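You operate a simulated robot arm through the tools that you are given. There is no shell and no other tool. Be economical: measure what you need, move in short steps, check, and stop when the job is done.

You are at the controls of a simulated robot arm. One attempt, no reset.

JOB
Fetch the wire bunch with red tape and set it on top of the little black capped spool.

The check looks at the end state, three seconds after you hand in, the way a careful person would. Anything else that was tipped, shoved, dropped, spilled or broken makes it a failure.

ROBOT AND FRAMES
A 6-joint arm with a two-finger parallel gripper, fixed in place. Base frame: the origin is at the foot of the arm, x ahead of it, y to its left, z up; the work surface is at about z = 720. Readings come in mm, degrees, newtons and seconds.
With the tool pointing down near the work surface it reaches from about 220 to 620 mm from the base axis. Its first joint turns from -66.0 to 66.0 degrees. Payload 2.7 kg.
The TCP is the grasp point between the finger pads, 23 mm short of the fingertips. In the tool frame z runs along the fingers and y along their closing line. The gripper opens to 94 mm. The fingers are 38 mm wide and 10 mm thick; the gripper's body (54 by 96 mm) begins 39 mm behind the TCP.
Orientation is told as [roll, pitch, yaw] about the base's x, y, z axes, in that order, counted from this pose: with the fingers straight down and closing along the base's y, the tool's x points along the base's -x, its y along +y and its z along -z.

CONTROLS
- The arm moves only by the tool move_arm. Its arguments are lists of equal length, an entry for each row: "slide": the shift along the tool's x, y, z in units of 250 mm (1.0 is 250 mm), a list of three; "spin": the turn about the tool's z in units of 120 degrees (1.0 is 120 degrees); "jaw": the closure, from 0 (fully open) to 1 (shut). In form: {"slide": [[dx, dy, dz], ...], "spin": [spin, ...], "jaw": [jaw, ...]}. A call has 1 to 12 rows; each row is the pose to reach, as a shift and turn from the pose commanded when the call began, along the tool's axes at that moment. A call with a number of a shift or a turn outside -1 to 1 is refused whole. Rows are played at 5 a second. More than 50 mm and 8.6 degrees between two rows, or a gripper value outside its range, and nothing of the call is played. A pose out of reach is approached as far as the arm can. The call stops where the force on the tool passes 40 N (or 10 N more than at its start, if that is more) or the arm is blocked; 0.2 s more then pass. Each finger travels about 45 mm/s and halts on what it meets, pressing with about 25 N; the grip force reading is that of the motor and also rises with nothing between the fingers. The clock runs only during rows and for 0.2 s after the last one: add rows that repeat a pose to give the fingers time. It gives the time, the measured TCP pose, the force on the tool (base axes), the opening and the grip force at its end, in the units of the frame above (readings bear some noise), and new pictures: "pictures" is both (left out), scene, wrist or none.
- Cameras (640 x 400 px; columns grow to the right, rows downward): "scene" is fixed at [84.2, -451.8, 1390.8]; the picture's right is [0.65, -0.76, 0.00], its down [-0.45, -0.38, -0.80] and it looks along [0.61, 0.52, -0.59] (base axes); focal length 312 px, centre (320, 200). "wrist" rides on the gripper at [86, 16, -74] in the tool frame; the picture's right is [-0.18, 0.98, 0.00], its down [-0.58, -0.11, -0.81] and it looks along [-0.79, -0.15, 0.59] (tool axes); focal length 243 px, centre (320, 200). There is no depth. A picture from a camera that has moved, and an enlarged one, comes with that camera's place and axes in the base frame and with its lens. The place of the scene camera against the robot may be out by one fixed shift of up to 18 mm in any direction.
- close_up(camera, box): a new picture of the part [left, top, right, bottom] of that camera's present view, enlarged. No time passes.
- sign_off(): hands the job in; it is judged then, once.

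Work in short steps. Places have to be worked out from the pictures, the camera data and where the tool is seen: move nearer, look again, correct. Check each grasp and each placing, and mend what went wrong. You have 90 turns and 170 pictures in all, those below and enlarged ones among them. Open the gripper and draw the arm clear of the work before you hand the job in, unless the task says otherwise; then end with one line.

The tools are called after "Call:" as name(argument=value, ...) on one line, values as JSON. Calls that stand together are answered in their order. move_arm: Moves the arm, as the interface text tells. Its arguments: {"type":"object","properties":{"slide":{"type":"array","items":{"type":"array","items":{"type":"number"}}},"spin":{"type":"array","items":{"type":"number"}},"jaw":{"type":"array","items":{"type":"number"}},"pictures":{"type":"string","enum":["both","scene","wrist","none"]}},"required":["slide","spin","jaw"]} The other tools are called the same way: close_up (camera, box) takes an enlarged picture of a part of a camera's view; sign_off () hands the job in.

At the start:

```text
time: 0.0
eef_pos: [471.3, 118.9, 1016.2]
ee_rot: [0.0, 0.0, 0.0]
contact_force: [0.5, 0.2, -1.1]
width: 93.8
grasp_force: 0.0
```

scene: 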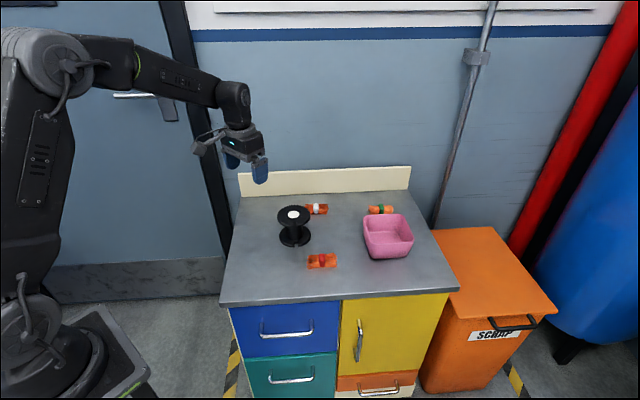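
wrist: 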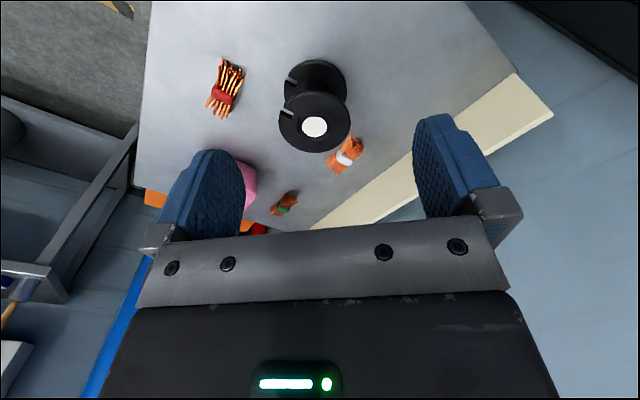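

The red-taped bunch appears to be near (550,-61) and the spool near (566,65). I'll enlarge both views to get its shape and orientation.

Call:
close_up(camera="scene", box=[240, 180, 440, 305])

Call:
close_up(camera="wrist", box=[180, 40, 380, 165])

```text
3.20 times, centred on (340, 242) of scene
camera zoom: at [84.2, -451.8, 1390.8], right [0.65, -0.76, 0.0], down [-0.45, -0.38, -0.8], along [0.61, 0.52, -0.59], focal length 999 px, centre (256, 64)
```

zoom: 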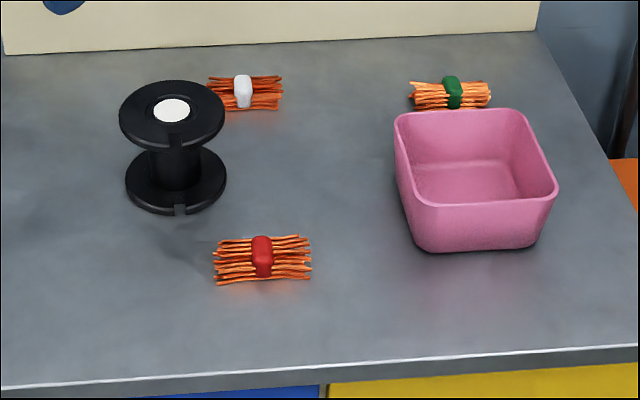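

```text
3.20 times, centred on (280, 102) of wrist
camera zoom: at [383.6, 134.2, 1089.2], right [0.18, 0.98, 0.0], down [0.58, -0.11, 0.81], along [0.79, -0.15, -0.59], focal length 776 px, centre (448, 512)
```

zoom: 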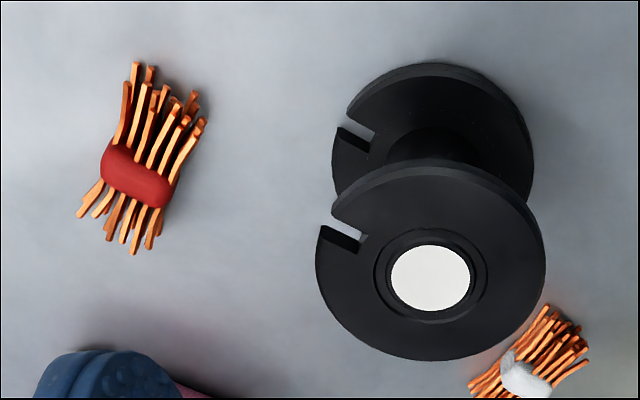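

From both views, the bunch is at about (558,-55), lies along roughly [0.69,-0.72] and is about 90 mm long. The spool is at about (582,89), with its top near z=818. I'll move above the bunch at a safe height and turn about 46° so the fingers close across it.

Call:
move_arm(slide=[[-0.058, -0.116, 0.084], [-0.116, -0.232, 0.168], [-0.174, -0.348, 0.252], [-0.232, -0.464, 0.336], [-0.29, -0.58, 0.42], [-0.348, -0.696, 0.504], [-0.348, -0.696, 0.504]], spin=[0.064, 0.128, 0.192, 0.256, 0.32, 0.383, 0.383], jaw=[0, 0, 0, 0, 0, 0, 0])

```text
time: 1.6
eef_pos: [557.0, -54.9, 889.7]
ee_rot: [0.0, -0.1, -46.1]
contact_force: [-0.1, -0.9, -0.6]
width: 94.1
grasp_force: 0.1
camera wrist: at [508.4, 18.1, 963.3], right [0.84, 0.55, 0.0], down [0.33, -0.49, 0.81], along [0.44, -0.67, -0.59], focal length 243 px, centre (320, 200)
```

scene: 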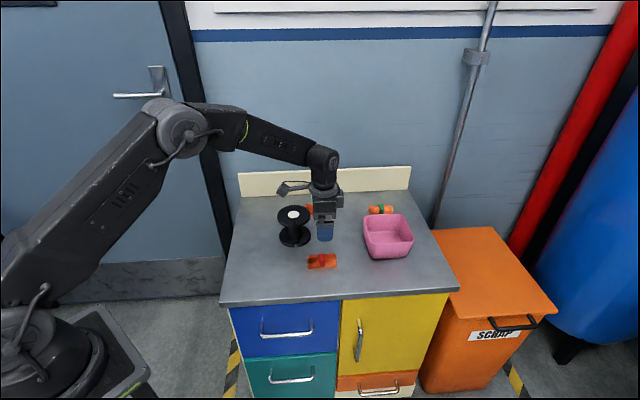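
wrist: 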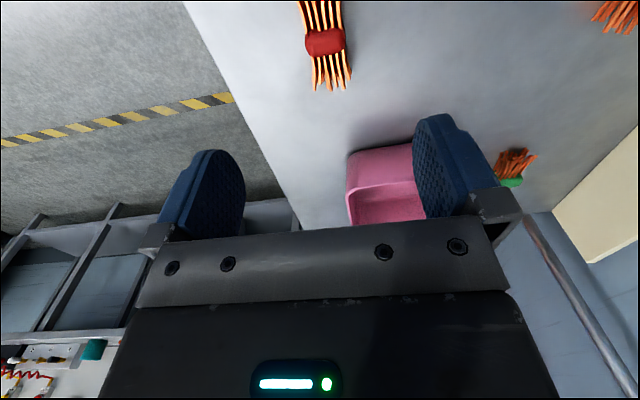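

The new view puts the tape at (559,-53) and the axis at about -46.5°, which agrees well with the first estimate. I'll correct by 3 mm and descend to z≈790, just above the bunch.

Call:
move_arm(slide=[[0, 0.011, 0.14], [0, 0.011, 0.27], [0, 0.011, 0.4], [0, 0.011, 0.4]], spin=[0, 0, 0, 0], jaw=[0, 0, 0, 0])

Call:
close_up(camera="scene", box=[240, 180, 440, 305])

```text
time: 2.6
eef_pos: [559.3, -52.6, 790.4]
ee_rot: [0.0, 0.0, -45.9]
contact_force: [-1.1, -0.2, 0.1]
width: 93.9
grasp_force: 0.1
camera wrist: at [510.7, 20.9, 864.0], right [0.83, 0.55, 0.0], down [0.33, -0.49, 0.81], along [0.44, -0.67, -0.59], focal length 243 px, centre (320, 200)
```

scene: 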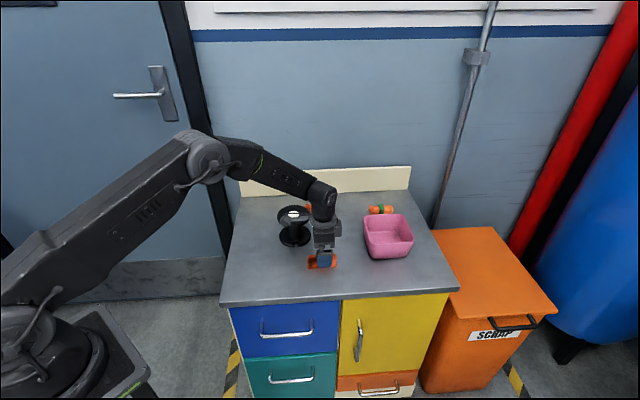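
wrist: 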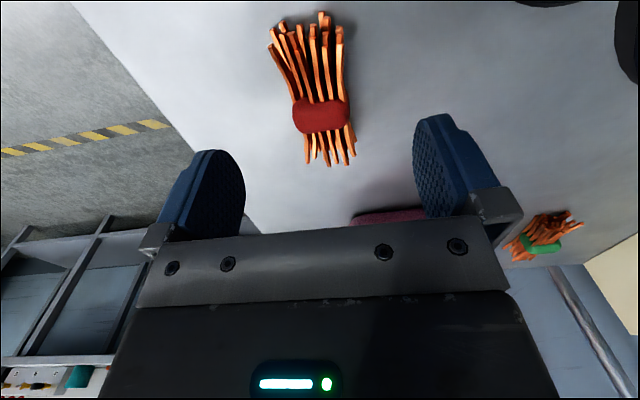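

```text
3.20 times, centred on (340, 242) of scene
camera zoom: at [84.2, -451.8, 1390.8], right [0.65, -0.76, 0.0], down [-0.45, -0.38, -0.8], along [0.61, 0.52, -0.59], focal length 999 px, centre (256, 64)
```

zoom: 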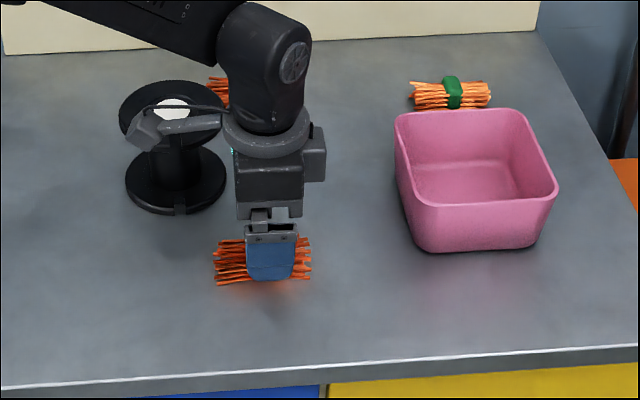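

The tape is centred between the fingers at (560,-53). I'll descend to z≈746, which puts the fingertips about 3 mm above the table, and then close.

Call:
move_arm(slide=[[0, 0, 0.08], [0, 0, 0.14], [0, 0, 0.176], [0, 0, 0.176]], spin=[0, 0, 0, 0], jaw=[0, 0, 0, 0])

```text
time: 3.6
eef_pos: [559.6, -52.8, 744.8]
ee_rot: [0.0, 0.0, -45.9]
contact_force: [-0.8, -0.5, 0.6]
width: 94.2
grasp_force: 0.1
camera wrist: at [510.6, 19.7, 819.6], right [0.83, 0.55, 0.0], down [0.33, -0.49, 0.81], along [0.44, -0.67, -0.59], focal length 243 px, centre (320, 200)
```

scene: 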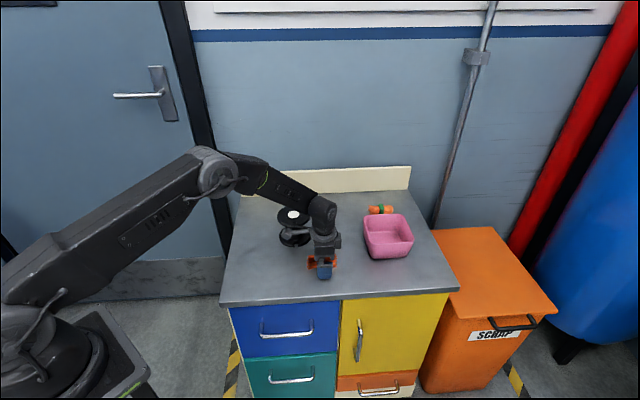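
wrist: 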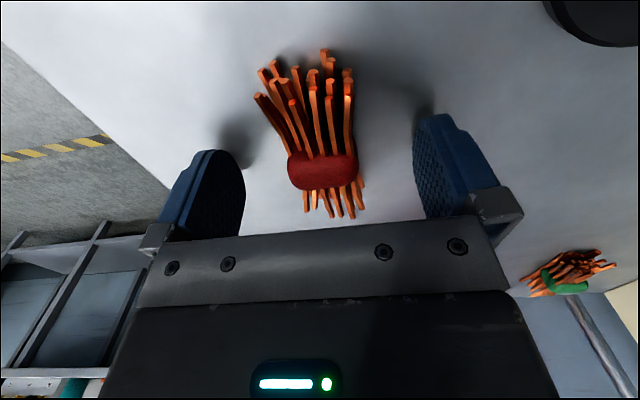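

The bunch is straddled with no contact, so I'll close the fingers on the tape.

Call:
move_arm(slide=[[0, 0, 0], [0, 0, 0], [0, 0, 0], [0, 0, 0], [0, 0, 0], [0, 0, 0], [0, 0, 0]], spin=[0, 0, 0, 0, 0, 0, 0], jaw=[0.3, 0.6, 1, 1, 1, 1, 1], pictures="wrist")

```text
time: 5.2
eef_pos: [560.3, -53.5, 747.3]
ee_rot: [0.0, -0.1, -45.9]
contact_force: [-0.1, 0.7, 0.3]
width: 37.3
grasp_force: 24.9
camera wrist: at [510.6, 19.8, 819.9], right [0.83, 0.55, 0.0], down [0.33, -0.49, 0.81], along [0.44, -0.67, -0.59], focal length 243 px, centre (320, 200)
```

wrist: 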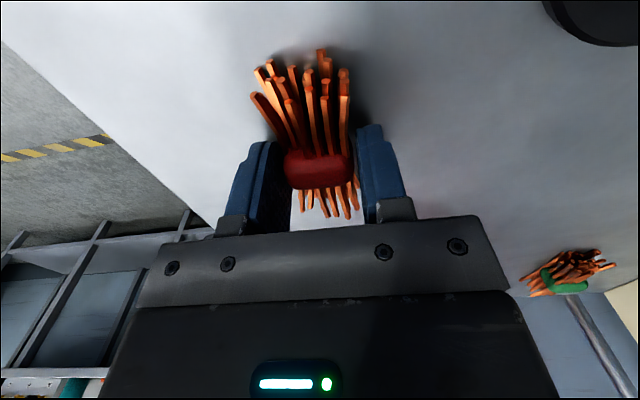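

The fingers hold the bunch at 37 mm with 25 N. I'll lift straight up by about 150 mm.

Call:
move_arm(slide=[[0, 0, -0.06], [0, 0, -0.18], [0, 0, -0.32], [0, 0, -0.46], [0, 0, -0.6], [0, 0, -0.6]], spin=[0, 0, 0, 0, 0, 0], jaw=[1, 1, 1, 1, 1, 1])

Call:
close_up(camera="scene", box=[240, 180, 440, 305])

```text
time: 6.6
eef_pos: [559.7, -54.6, 896.7]
ee_rot: [0.1, 0.0, -45.9]
contact_force: [-0.6, 0.6, -1.2]
width: 37.2
grasp_force: 25.5
camera wrist: at [510.4, 18.5, 970.4], right [0.83, 0.55, 0.0], down [0.33, -0.49, 0.81], along [0.44, -0.67, -0.59], focal length 243 px, centre (320, 200)
```

scene: 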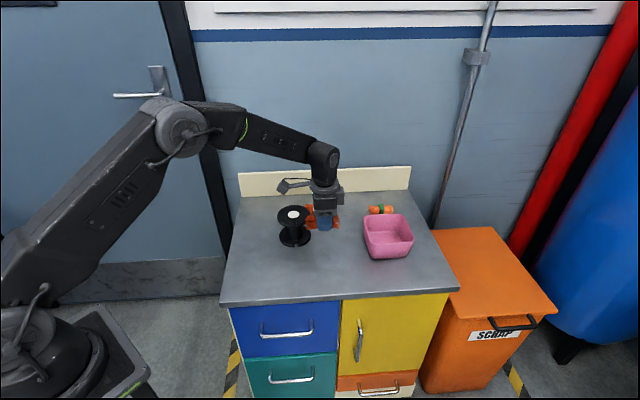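
wrist: 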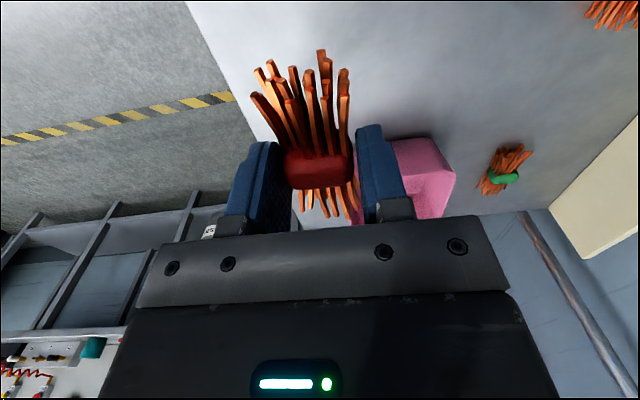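

```text
3.20 times, centred on (340, 242) of scene
camera zoom: at [84.2, -451.8, 1390.8], right [0.65, -0.76, 0.0], down [-0.45, -0.38, -0.8], along [0.61, 0.52, -0.59], focal length 999 px, centre (256, 64)
```

zoom: 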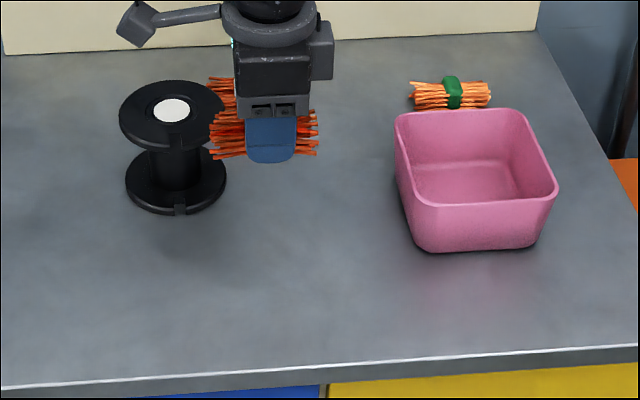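

The bunch is held firmly. The two cameras disagree by about 15 mm on the spool's position, so I'll back off with the tool at yaw 0 and view the spool unobstructed from the wrist.

Call:
move_arm(slide=[[0.059, -0.017, -0.042], [0.117, -0.035, -0.084], [0.176, -0.052, -0.126], [0.235, -0.069, -0.168], [0.293, -0.087, -0.21], [0.352, -0.104, -0.252], [0.352, -0.104, -0.252]], spin=[-0.064, -0.128, -0.191, -0.255, -0.319, -0.3825, -0.3825], jaw=[1, 1, 1, 1, 1, 1, 1], pictures="both")

Call:
close_up(camera="wrist", box=[320, 40, 560, 190])

```text
time: 8.2
eef_pos: [478.1, -10.2, 958.8]
ee_rot: [0.0, 0.0, 0.1]
contact_force: [-0.7, -0.1, 0.1]
width: 37.5
grasp_force: 24.8
camera wrist: at [392.3, 6.4, 1033.0], right [0.18, 0.98, 0.0], down [0.58, -0.11, 0.81], along [0.79, -0.15, -0.59], focal length 243 px, centre (320, 200)
```

scene: 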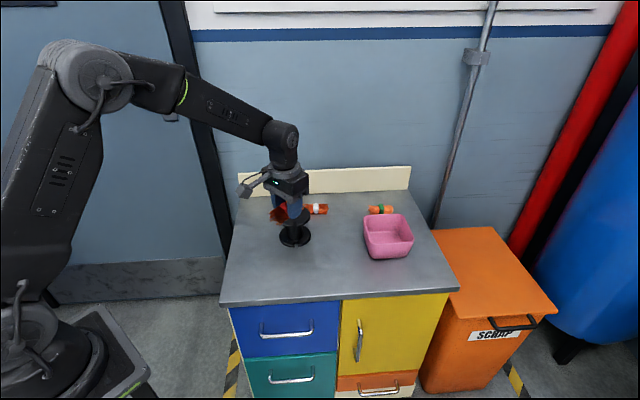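
wrist: 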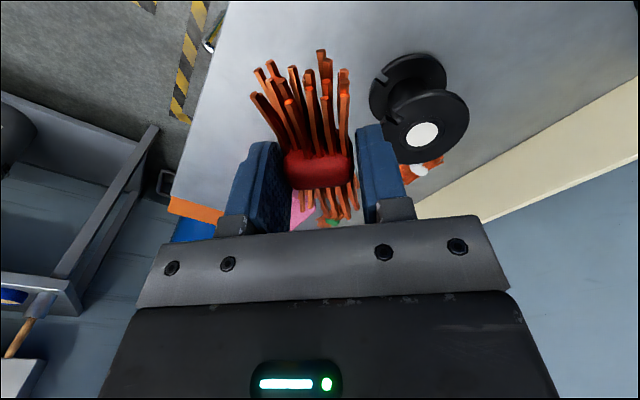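

```text
2.67 times, centred on (440, 115) of wrist
camera zoom: at [392.3, 6.4, 1033.0], right [0.18, 0.98, 0.0], down [0.58, -0.11, 0.81], along [0.79, -0.15, -0.59], focal length 647 px, centre (0, 427)
```

zoom: 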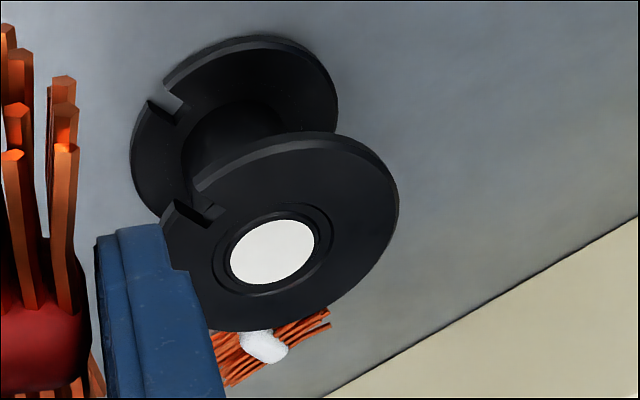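

Triangulating from the two wrist views puts the spool top's centre at about (590,87.5,808), and the scene view agrees. I'll move above it at z≈890.

Call:
move_arm(slide=[[-0.09, 0.078, 0.055], [-0.18, 0.156, 0.11], [-0.269, 0.235, 0.165], [-0.358, 0.313, 0.22], [-0.448, 0.391, 0.275], [-0.448, 0.391, 0.275]], spin=[0, 0, 0, 0, 0, 0], jaw=[1, 1, 1, 1, 1, 1])

Call:
close_up(camera="scene", box=[240, 155, 400, 255])

```text
time: 9.6
eef_pos: [592.8, 88.4, 890.3]
ee_rot: [0.0, -0.1, 0.1]
contact_force: [-0.1, -0.3, -0.4]
width: 37.6
grasp_force: 24.7
camera wrist: at [505.8, 104.1, 964.1], right [0.18, 0.98, 0.0], down [0.58, -0.11, 0.81], along [0.79, -0.15, -0.59], focal length 243 px, centre (320, 200)
```

scene: 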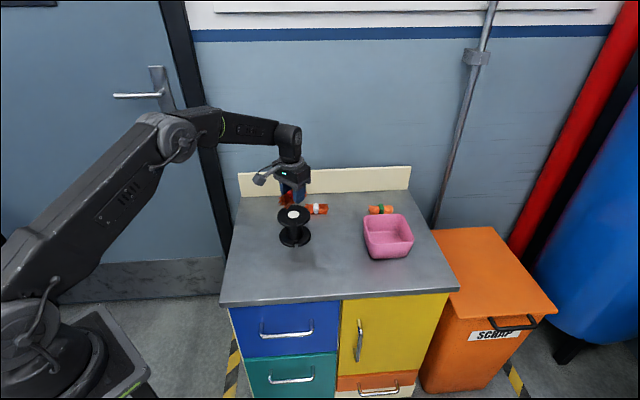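
wrist: 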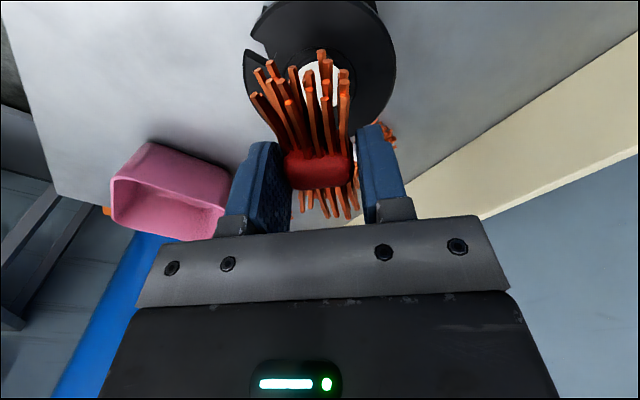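

```text
4.00 times, centred on (320, 205) of scene
camera zoom: at [84.2, -451.8, 1390.8], right [0.65, -0.76, 0.0], down [-0.45, -0.38, -0.8], along [0.61, 0.52, -0.59], focal length 1249 px, centre (320, 180)
```

zoom: 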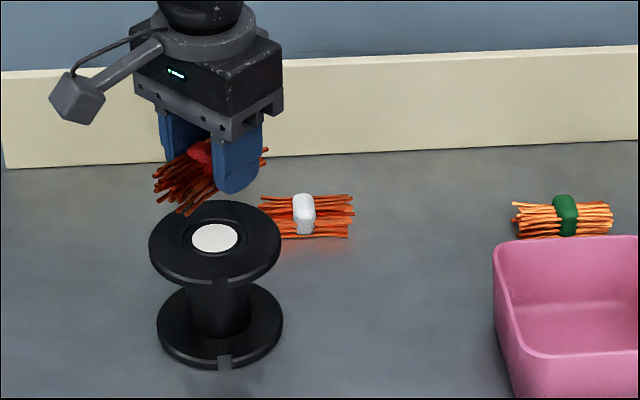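

The wrist view puts the label centre at about (587,90), and the TCP is at (593,88). I'll correct by a few mm and descend to z≈846.

Call:
move_arm(slide=[[0.018, 0.004, 0.06], [0.018, 0.004, 0.12], [0.018, 0.004, 0.176], [0.018, 0.004, 0.176]], spin=[0, 0, 0, 0], jaw=[1, 1, 1, 1], pictures="wrist")

Call:
close_up(camera="scene", box=[254, 180, 334, 250])

```text
time: 10.6
eef_pos: [587.3, 89.2, 847.2]
ee_rot: [0.0, 0.0, 0.1]
contact_force: [0.1, -0.8, -1.3]
width: 37.5
grasp_force: 25.2
camera wrist: at [500.3, 105.2, 920.0], right [0.18, 0.98, 0.0], down [0.58, -0.11, 0.81], along [0.79, -0.15, -0.59], focal length 243 px, centre (320, 200)
```

wrist: 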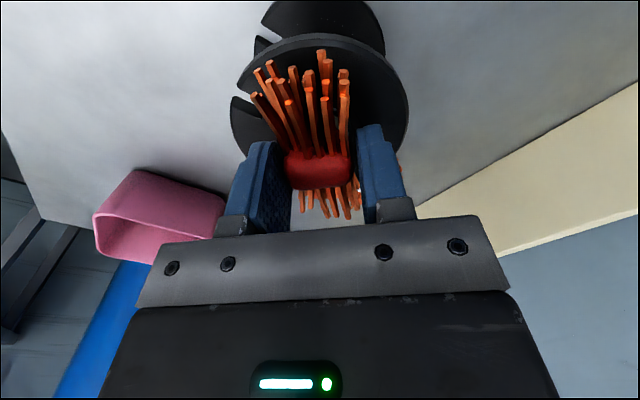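

```text
5.71 times, centred on (294, 215) of scene
camera zoom: at [84.2, -451.8, 1390.8], right [0.65, -0.76, 0.0], down [-0.45, -0.38, -0.8], along [0.61, 0.52, -0.59], focal length 1784 px, centre (469, 114)
```

zoom: 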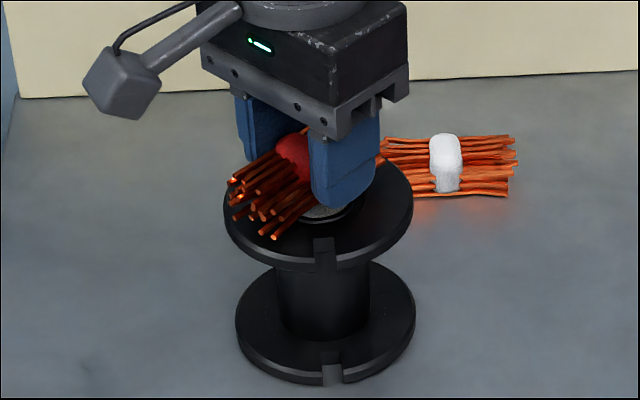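

It's well centred with a few mm left to go. I'll descend in small steps and watch the force.

Call:
move_arm(slide=[[0, 0, 0.012], [0, 0, 0.022], [0, 0, 0.032], [0, 0, 0.032]], spin=[0, 0, 0, 0], jaw=[1, 1, 1, 1], pictures="none")

Call:
close_up(camera="scene", box=[254, 180, 334, 250])

```text
time: 11.6
eef_pos: [586.9, 90.2, 837.1]
ee_rot: [0.0, 0.0, -0.1]
contact_force: [-0.2, 0.4, -0.8]
width: 37.3
grasp_force: 24.7
```

```text
5.71 times, centred on (294, 215) of scene
camera zoom: at [84.2, -451.8, 1390.8], right [0.65, -0.76, 0.0], down [-0.45, -0.38, -0.8], along [0.61, 0.52, -0.59], focal length 1784 px, centre (469, 114)
```

zoom: 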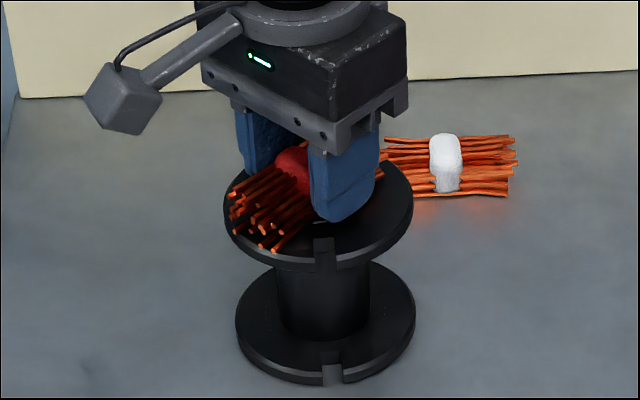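

There's no contact yet. I'll nudge by (+2,-2) mm toward the averaged centre and lower another 4 mm.

Call:
move_arm(slide=[[-0.008, -0.008, 0.0], [-0.008, -0.008, 0.008], [-0.008, -0.008, 0.016], [-0.008, -0.008, 0.016]], spin=[0, 0, 0, 0], jaw=[1, 1, 1, 1], pictures="none")

Call:
close_up(camera="scene", box=[254, 180, 334, 250])

```text
time: 12.6
eef_pos: [588.2, 89.6, 836.4]
ee_rot: [-0.1, -0.2, 0.0]
contact_force: [-4.3, 0.2, 15.9]
width: 37.3
grasp_force: 24.3
```

```text
5.71 times, centred on (294, 215) of scene
camera zoom: at [83.8, -451.8, 1390.8], right [0.65, -0.76, 0.0], down [-0.45, -0.38, -0.8], along [0.61, 0.52, -0.59], focal length 1784 px, centre (469, 114)
```

zoom: 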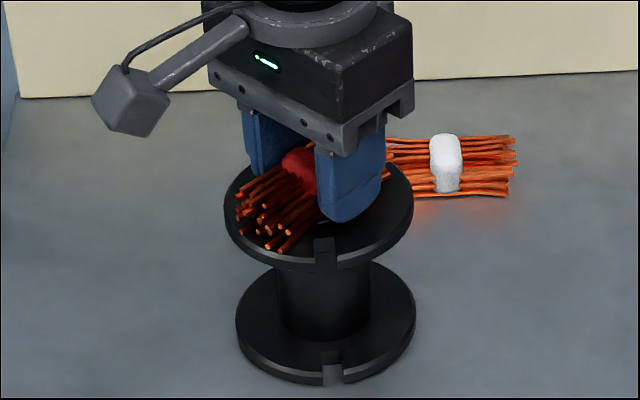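

Contact reads 16 N at z≈836, so the bunch is resting on the spool. I'll back off 2 mm to relieve the press, then open gently.

Call:
move_arm(slide=[[0, 0, -0.008], [0, 0, -0.008], [0, 0, -0.008], [0, 0, -0.008], [0, 0, -0.008], [0, 0, -0.008], [0, 0, -0.008], [0, 0, -0.008]], spin=[0, 0, 0, 0, 0, 0, 0, 0], jaw=[1, 1, 0.58, 0.54, 0.48, 0.4, 0.3, 0.3], pictures="wrist")

Call:
close_up(camera="scene", box=[254, 180, 334, 250])

```text
time: 14.4
eef_pos: [589.6, 88.5, 836.7]
ee_rot: [0.0, 0.0, 0.1]
contact_force: [-0.2, -0.9, 0.2]
width: 65.9
grasp_force: 0.0
camera wrist: at [502.2, 104.0, 909.3], right [0.18, 0.98, 0.0], down [0.58, -0.11, 0.81], along [0.79, -0.15, -0.59], focal length 243 px, centre (320, 200)
```

wrist: 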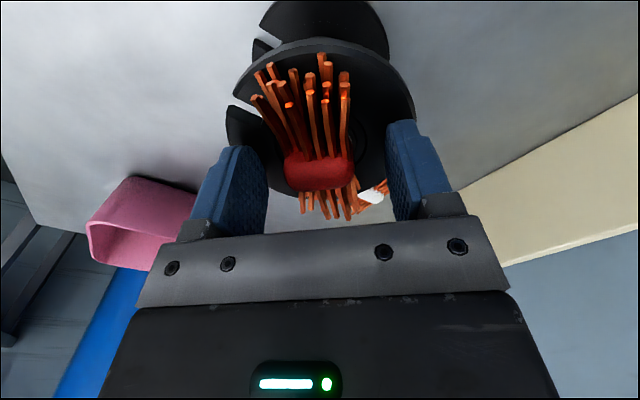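

```text
5.71 times, centred on (294, 215) of scene
camera zoom: at [84.2, -451.8, 1390.8], right [0.65, -0.76, 0.0], down [-0.45, -0.38, -0.8], along [0.61, 0.52, -0.59], focal length 1784 px, centre (469, 114)
```

zoom: 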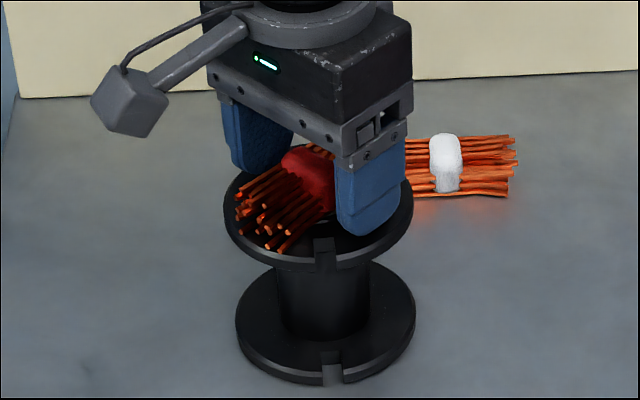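

The bunch is released and resting on the spool, and both fingers are clear of it. I'll open fully while rising straight up, then draw back.

Call:
move_arm(slide=[[0, 0, -0.03], [0, 0, -0.1], [0, 0, -0.24], [0, 0, -0.4], [0, 0, -0.56], [0.16, 0, -0.6], [0.34, 0, -0.6], [0.52, 0, -0.6], [0.52, 0, -0.6]], spin=[0, 0, 0, 0, 0, 0, 0, 0, 0], jaw=[0.3, 0.3, 0.2, 0, 0, 0, 0, 0, 0])

Call:
close_up(camera="scene", box=[240, 180, 440, 305])

Call:
close_up(camera="scene", box=[254, 180, 334, 250])

```text
time: 16.4
eef_pos: [457.7, 89.5, 986.8]
ee_rot: [0.0, -0.1, 0.0]
contact_force: [0.0, -0.8, 0.2]
width: 94.0
grasp_force: 0.1
camera wrist: at [371.4, 105.2, 1058.6], right [0.18, 0.98, 0.0], down [0.58, -0.11, 0.81], along [0.79, -0.15, -0.59], focal length 243 px, centre (320, 200)
```

scene: 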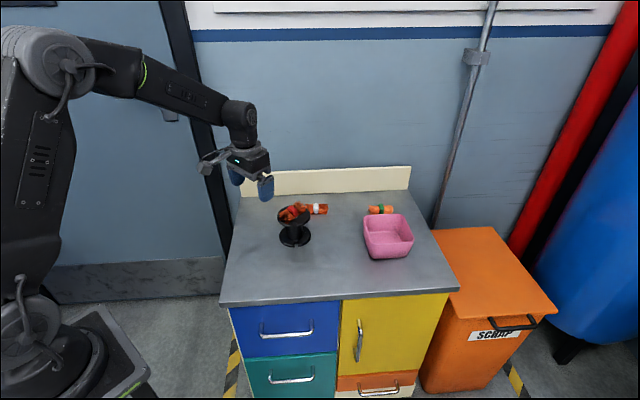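
wrist: 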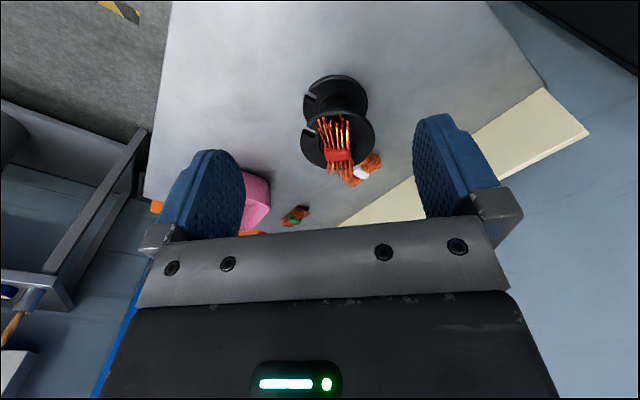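

```text
3.20 times, centred on (340, 242) of scene
camera zoom: at [84.2, -451.8, 1390.8], right [0.65, -0.76, 0.0], down [-0.45, -0.38, -0.8], along [0.61, 0.52, -0.59], focal length 999 px, centre (256, 64)
```

zoom: 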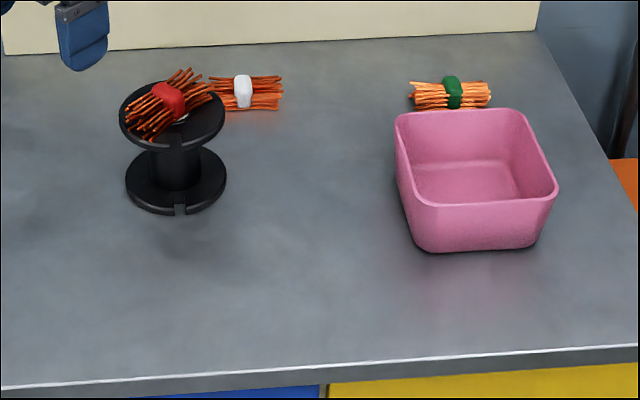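

```text
5.71 times, centred on (294, 215) of scene
camera zoom: at [84.2, -451.8, 1390.8], right [0.65, -0.76, 0.0], down [-0.45, -0.38, -0.8], along [0.61, 0.52, -0.59], focal length 1784 px, centre (469, 114)
```

zoom: 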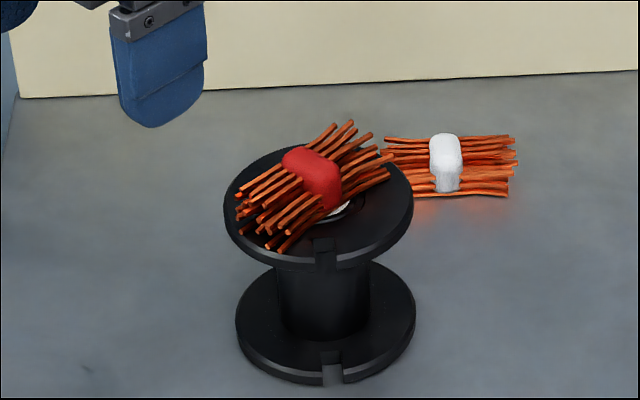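

The bunch is resting stably on the spool top, everything else is where it started, and the arm is open and clear. I'm handing in.

Call:
sign_off()

```text
The job is handed in.
```

The red-taped wire bunch is resting on top of the black capped spool. In the last pictures nothing else had moved, and the gripper was open and clear when I handed in.
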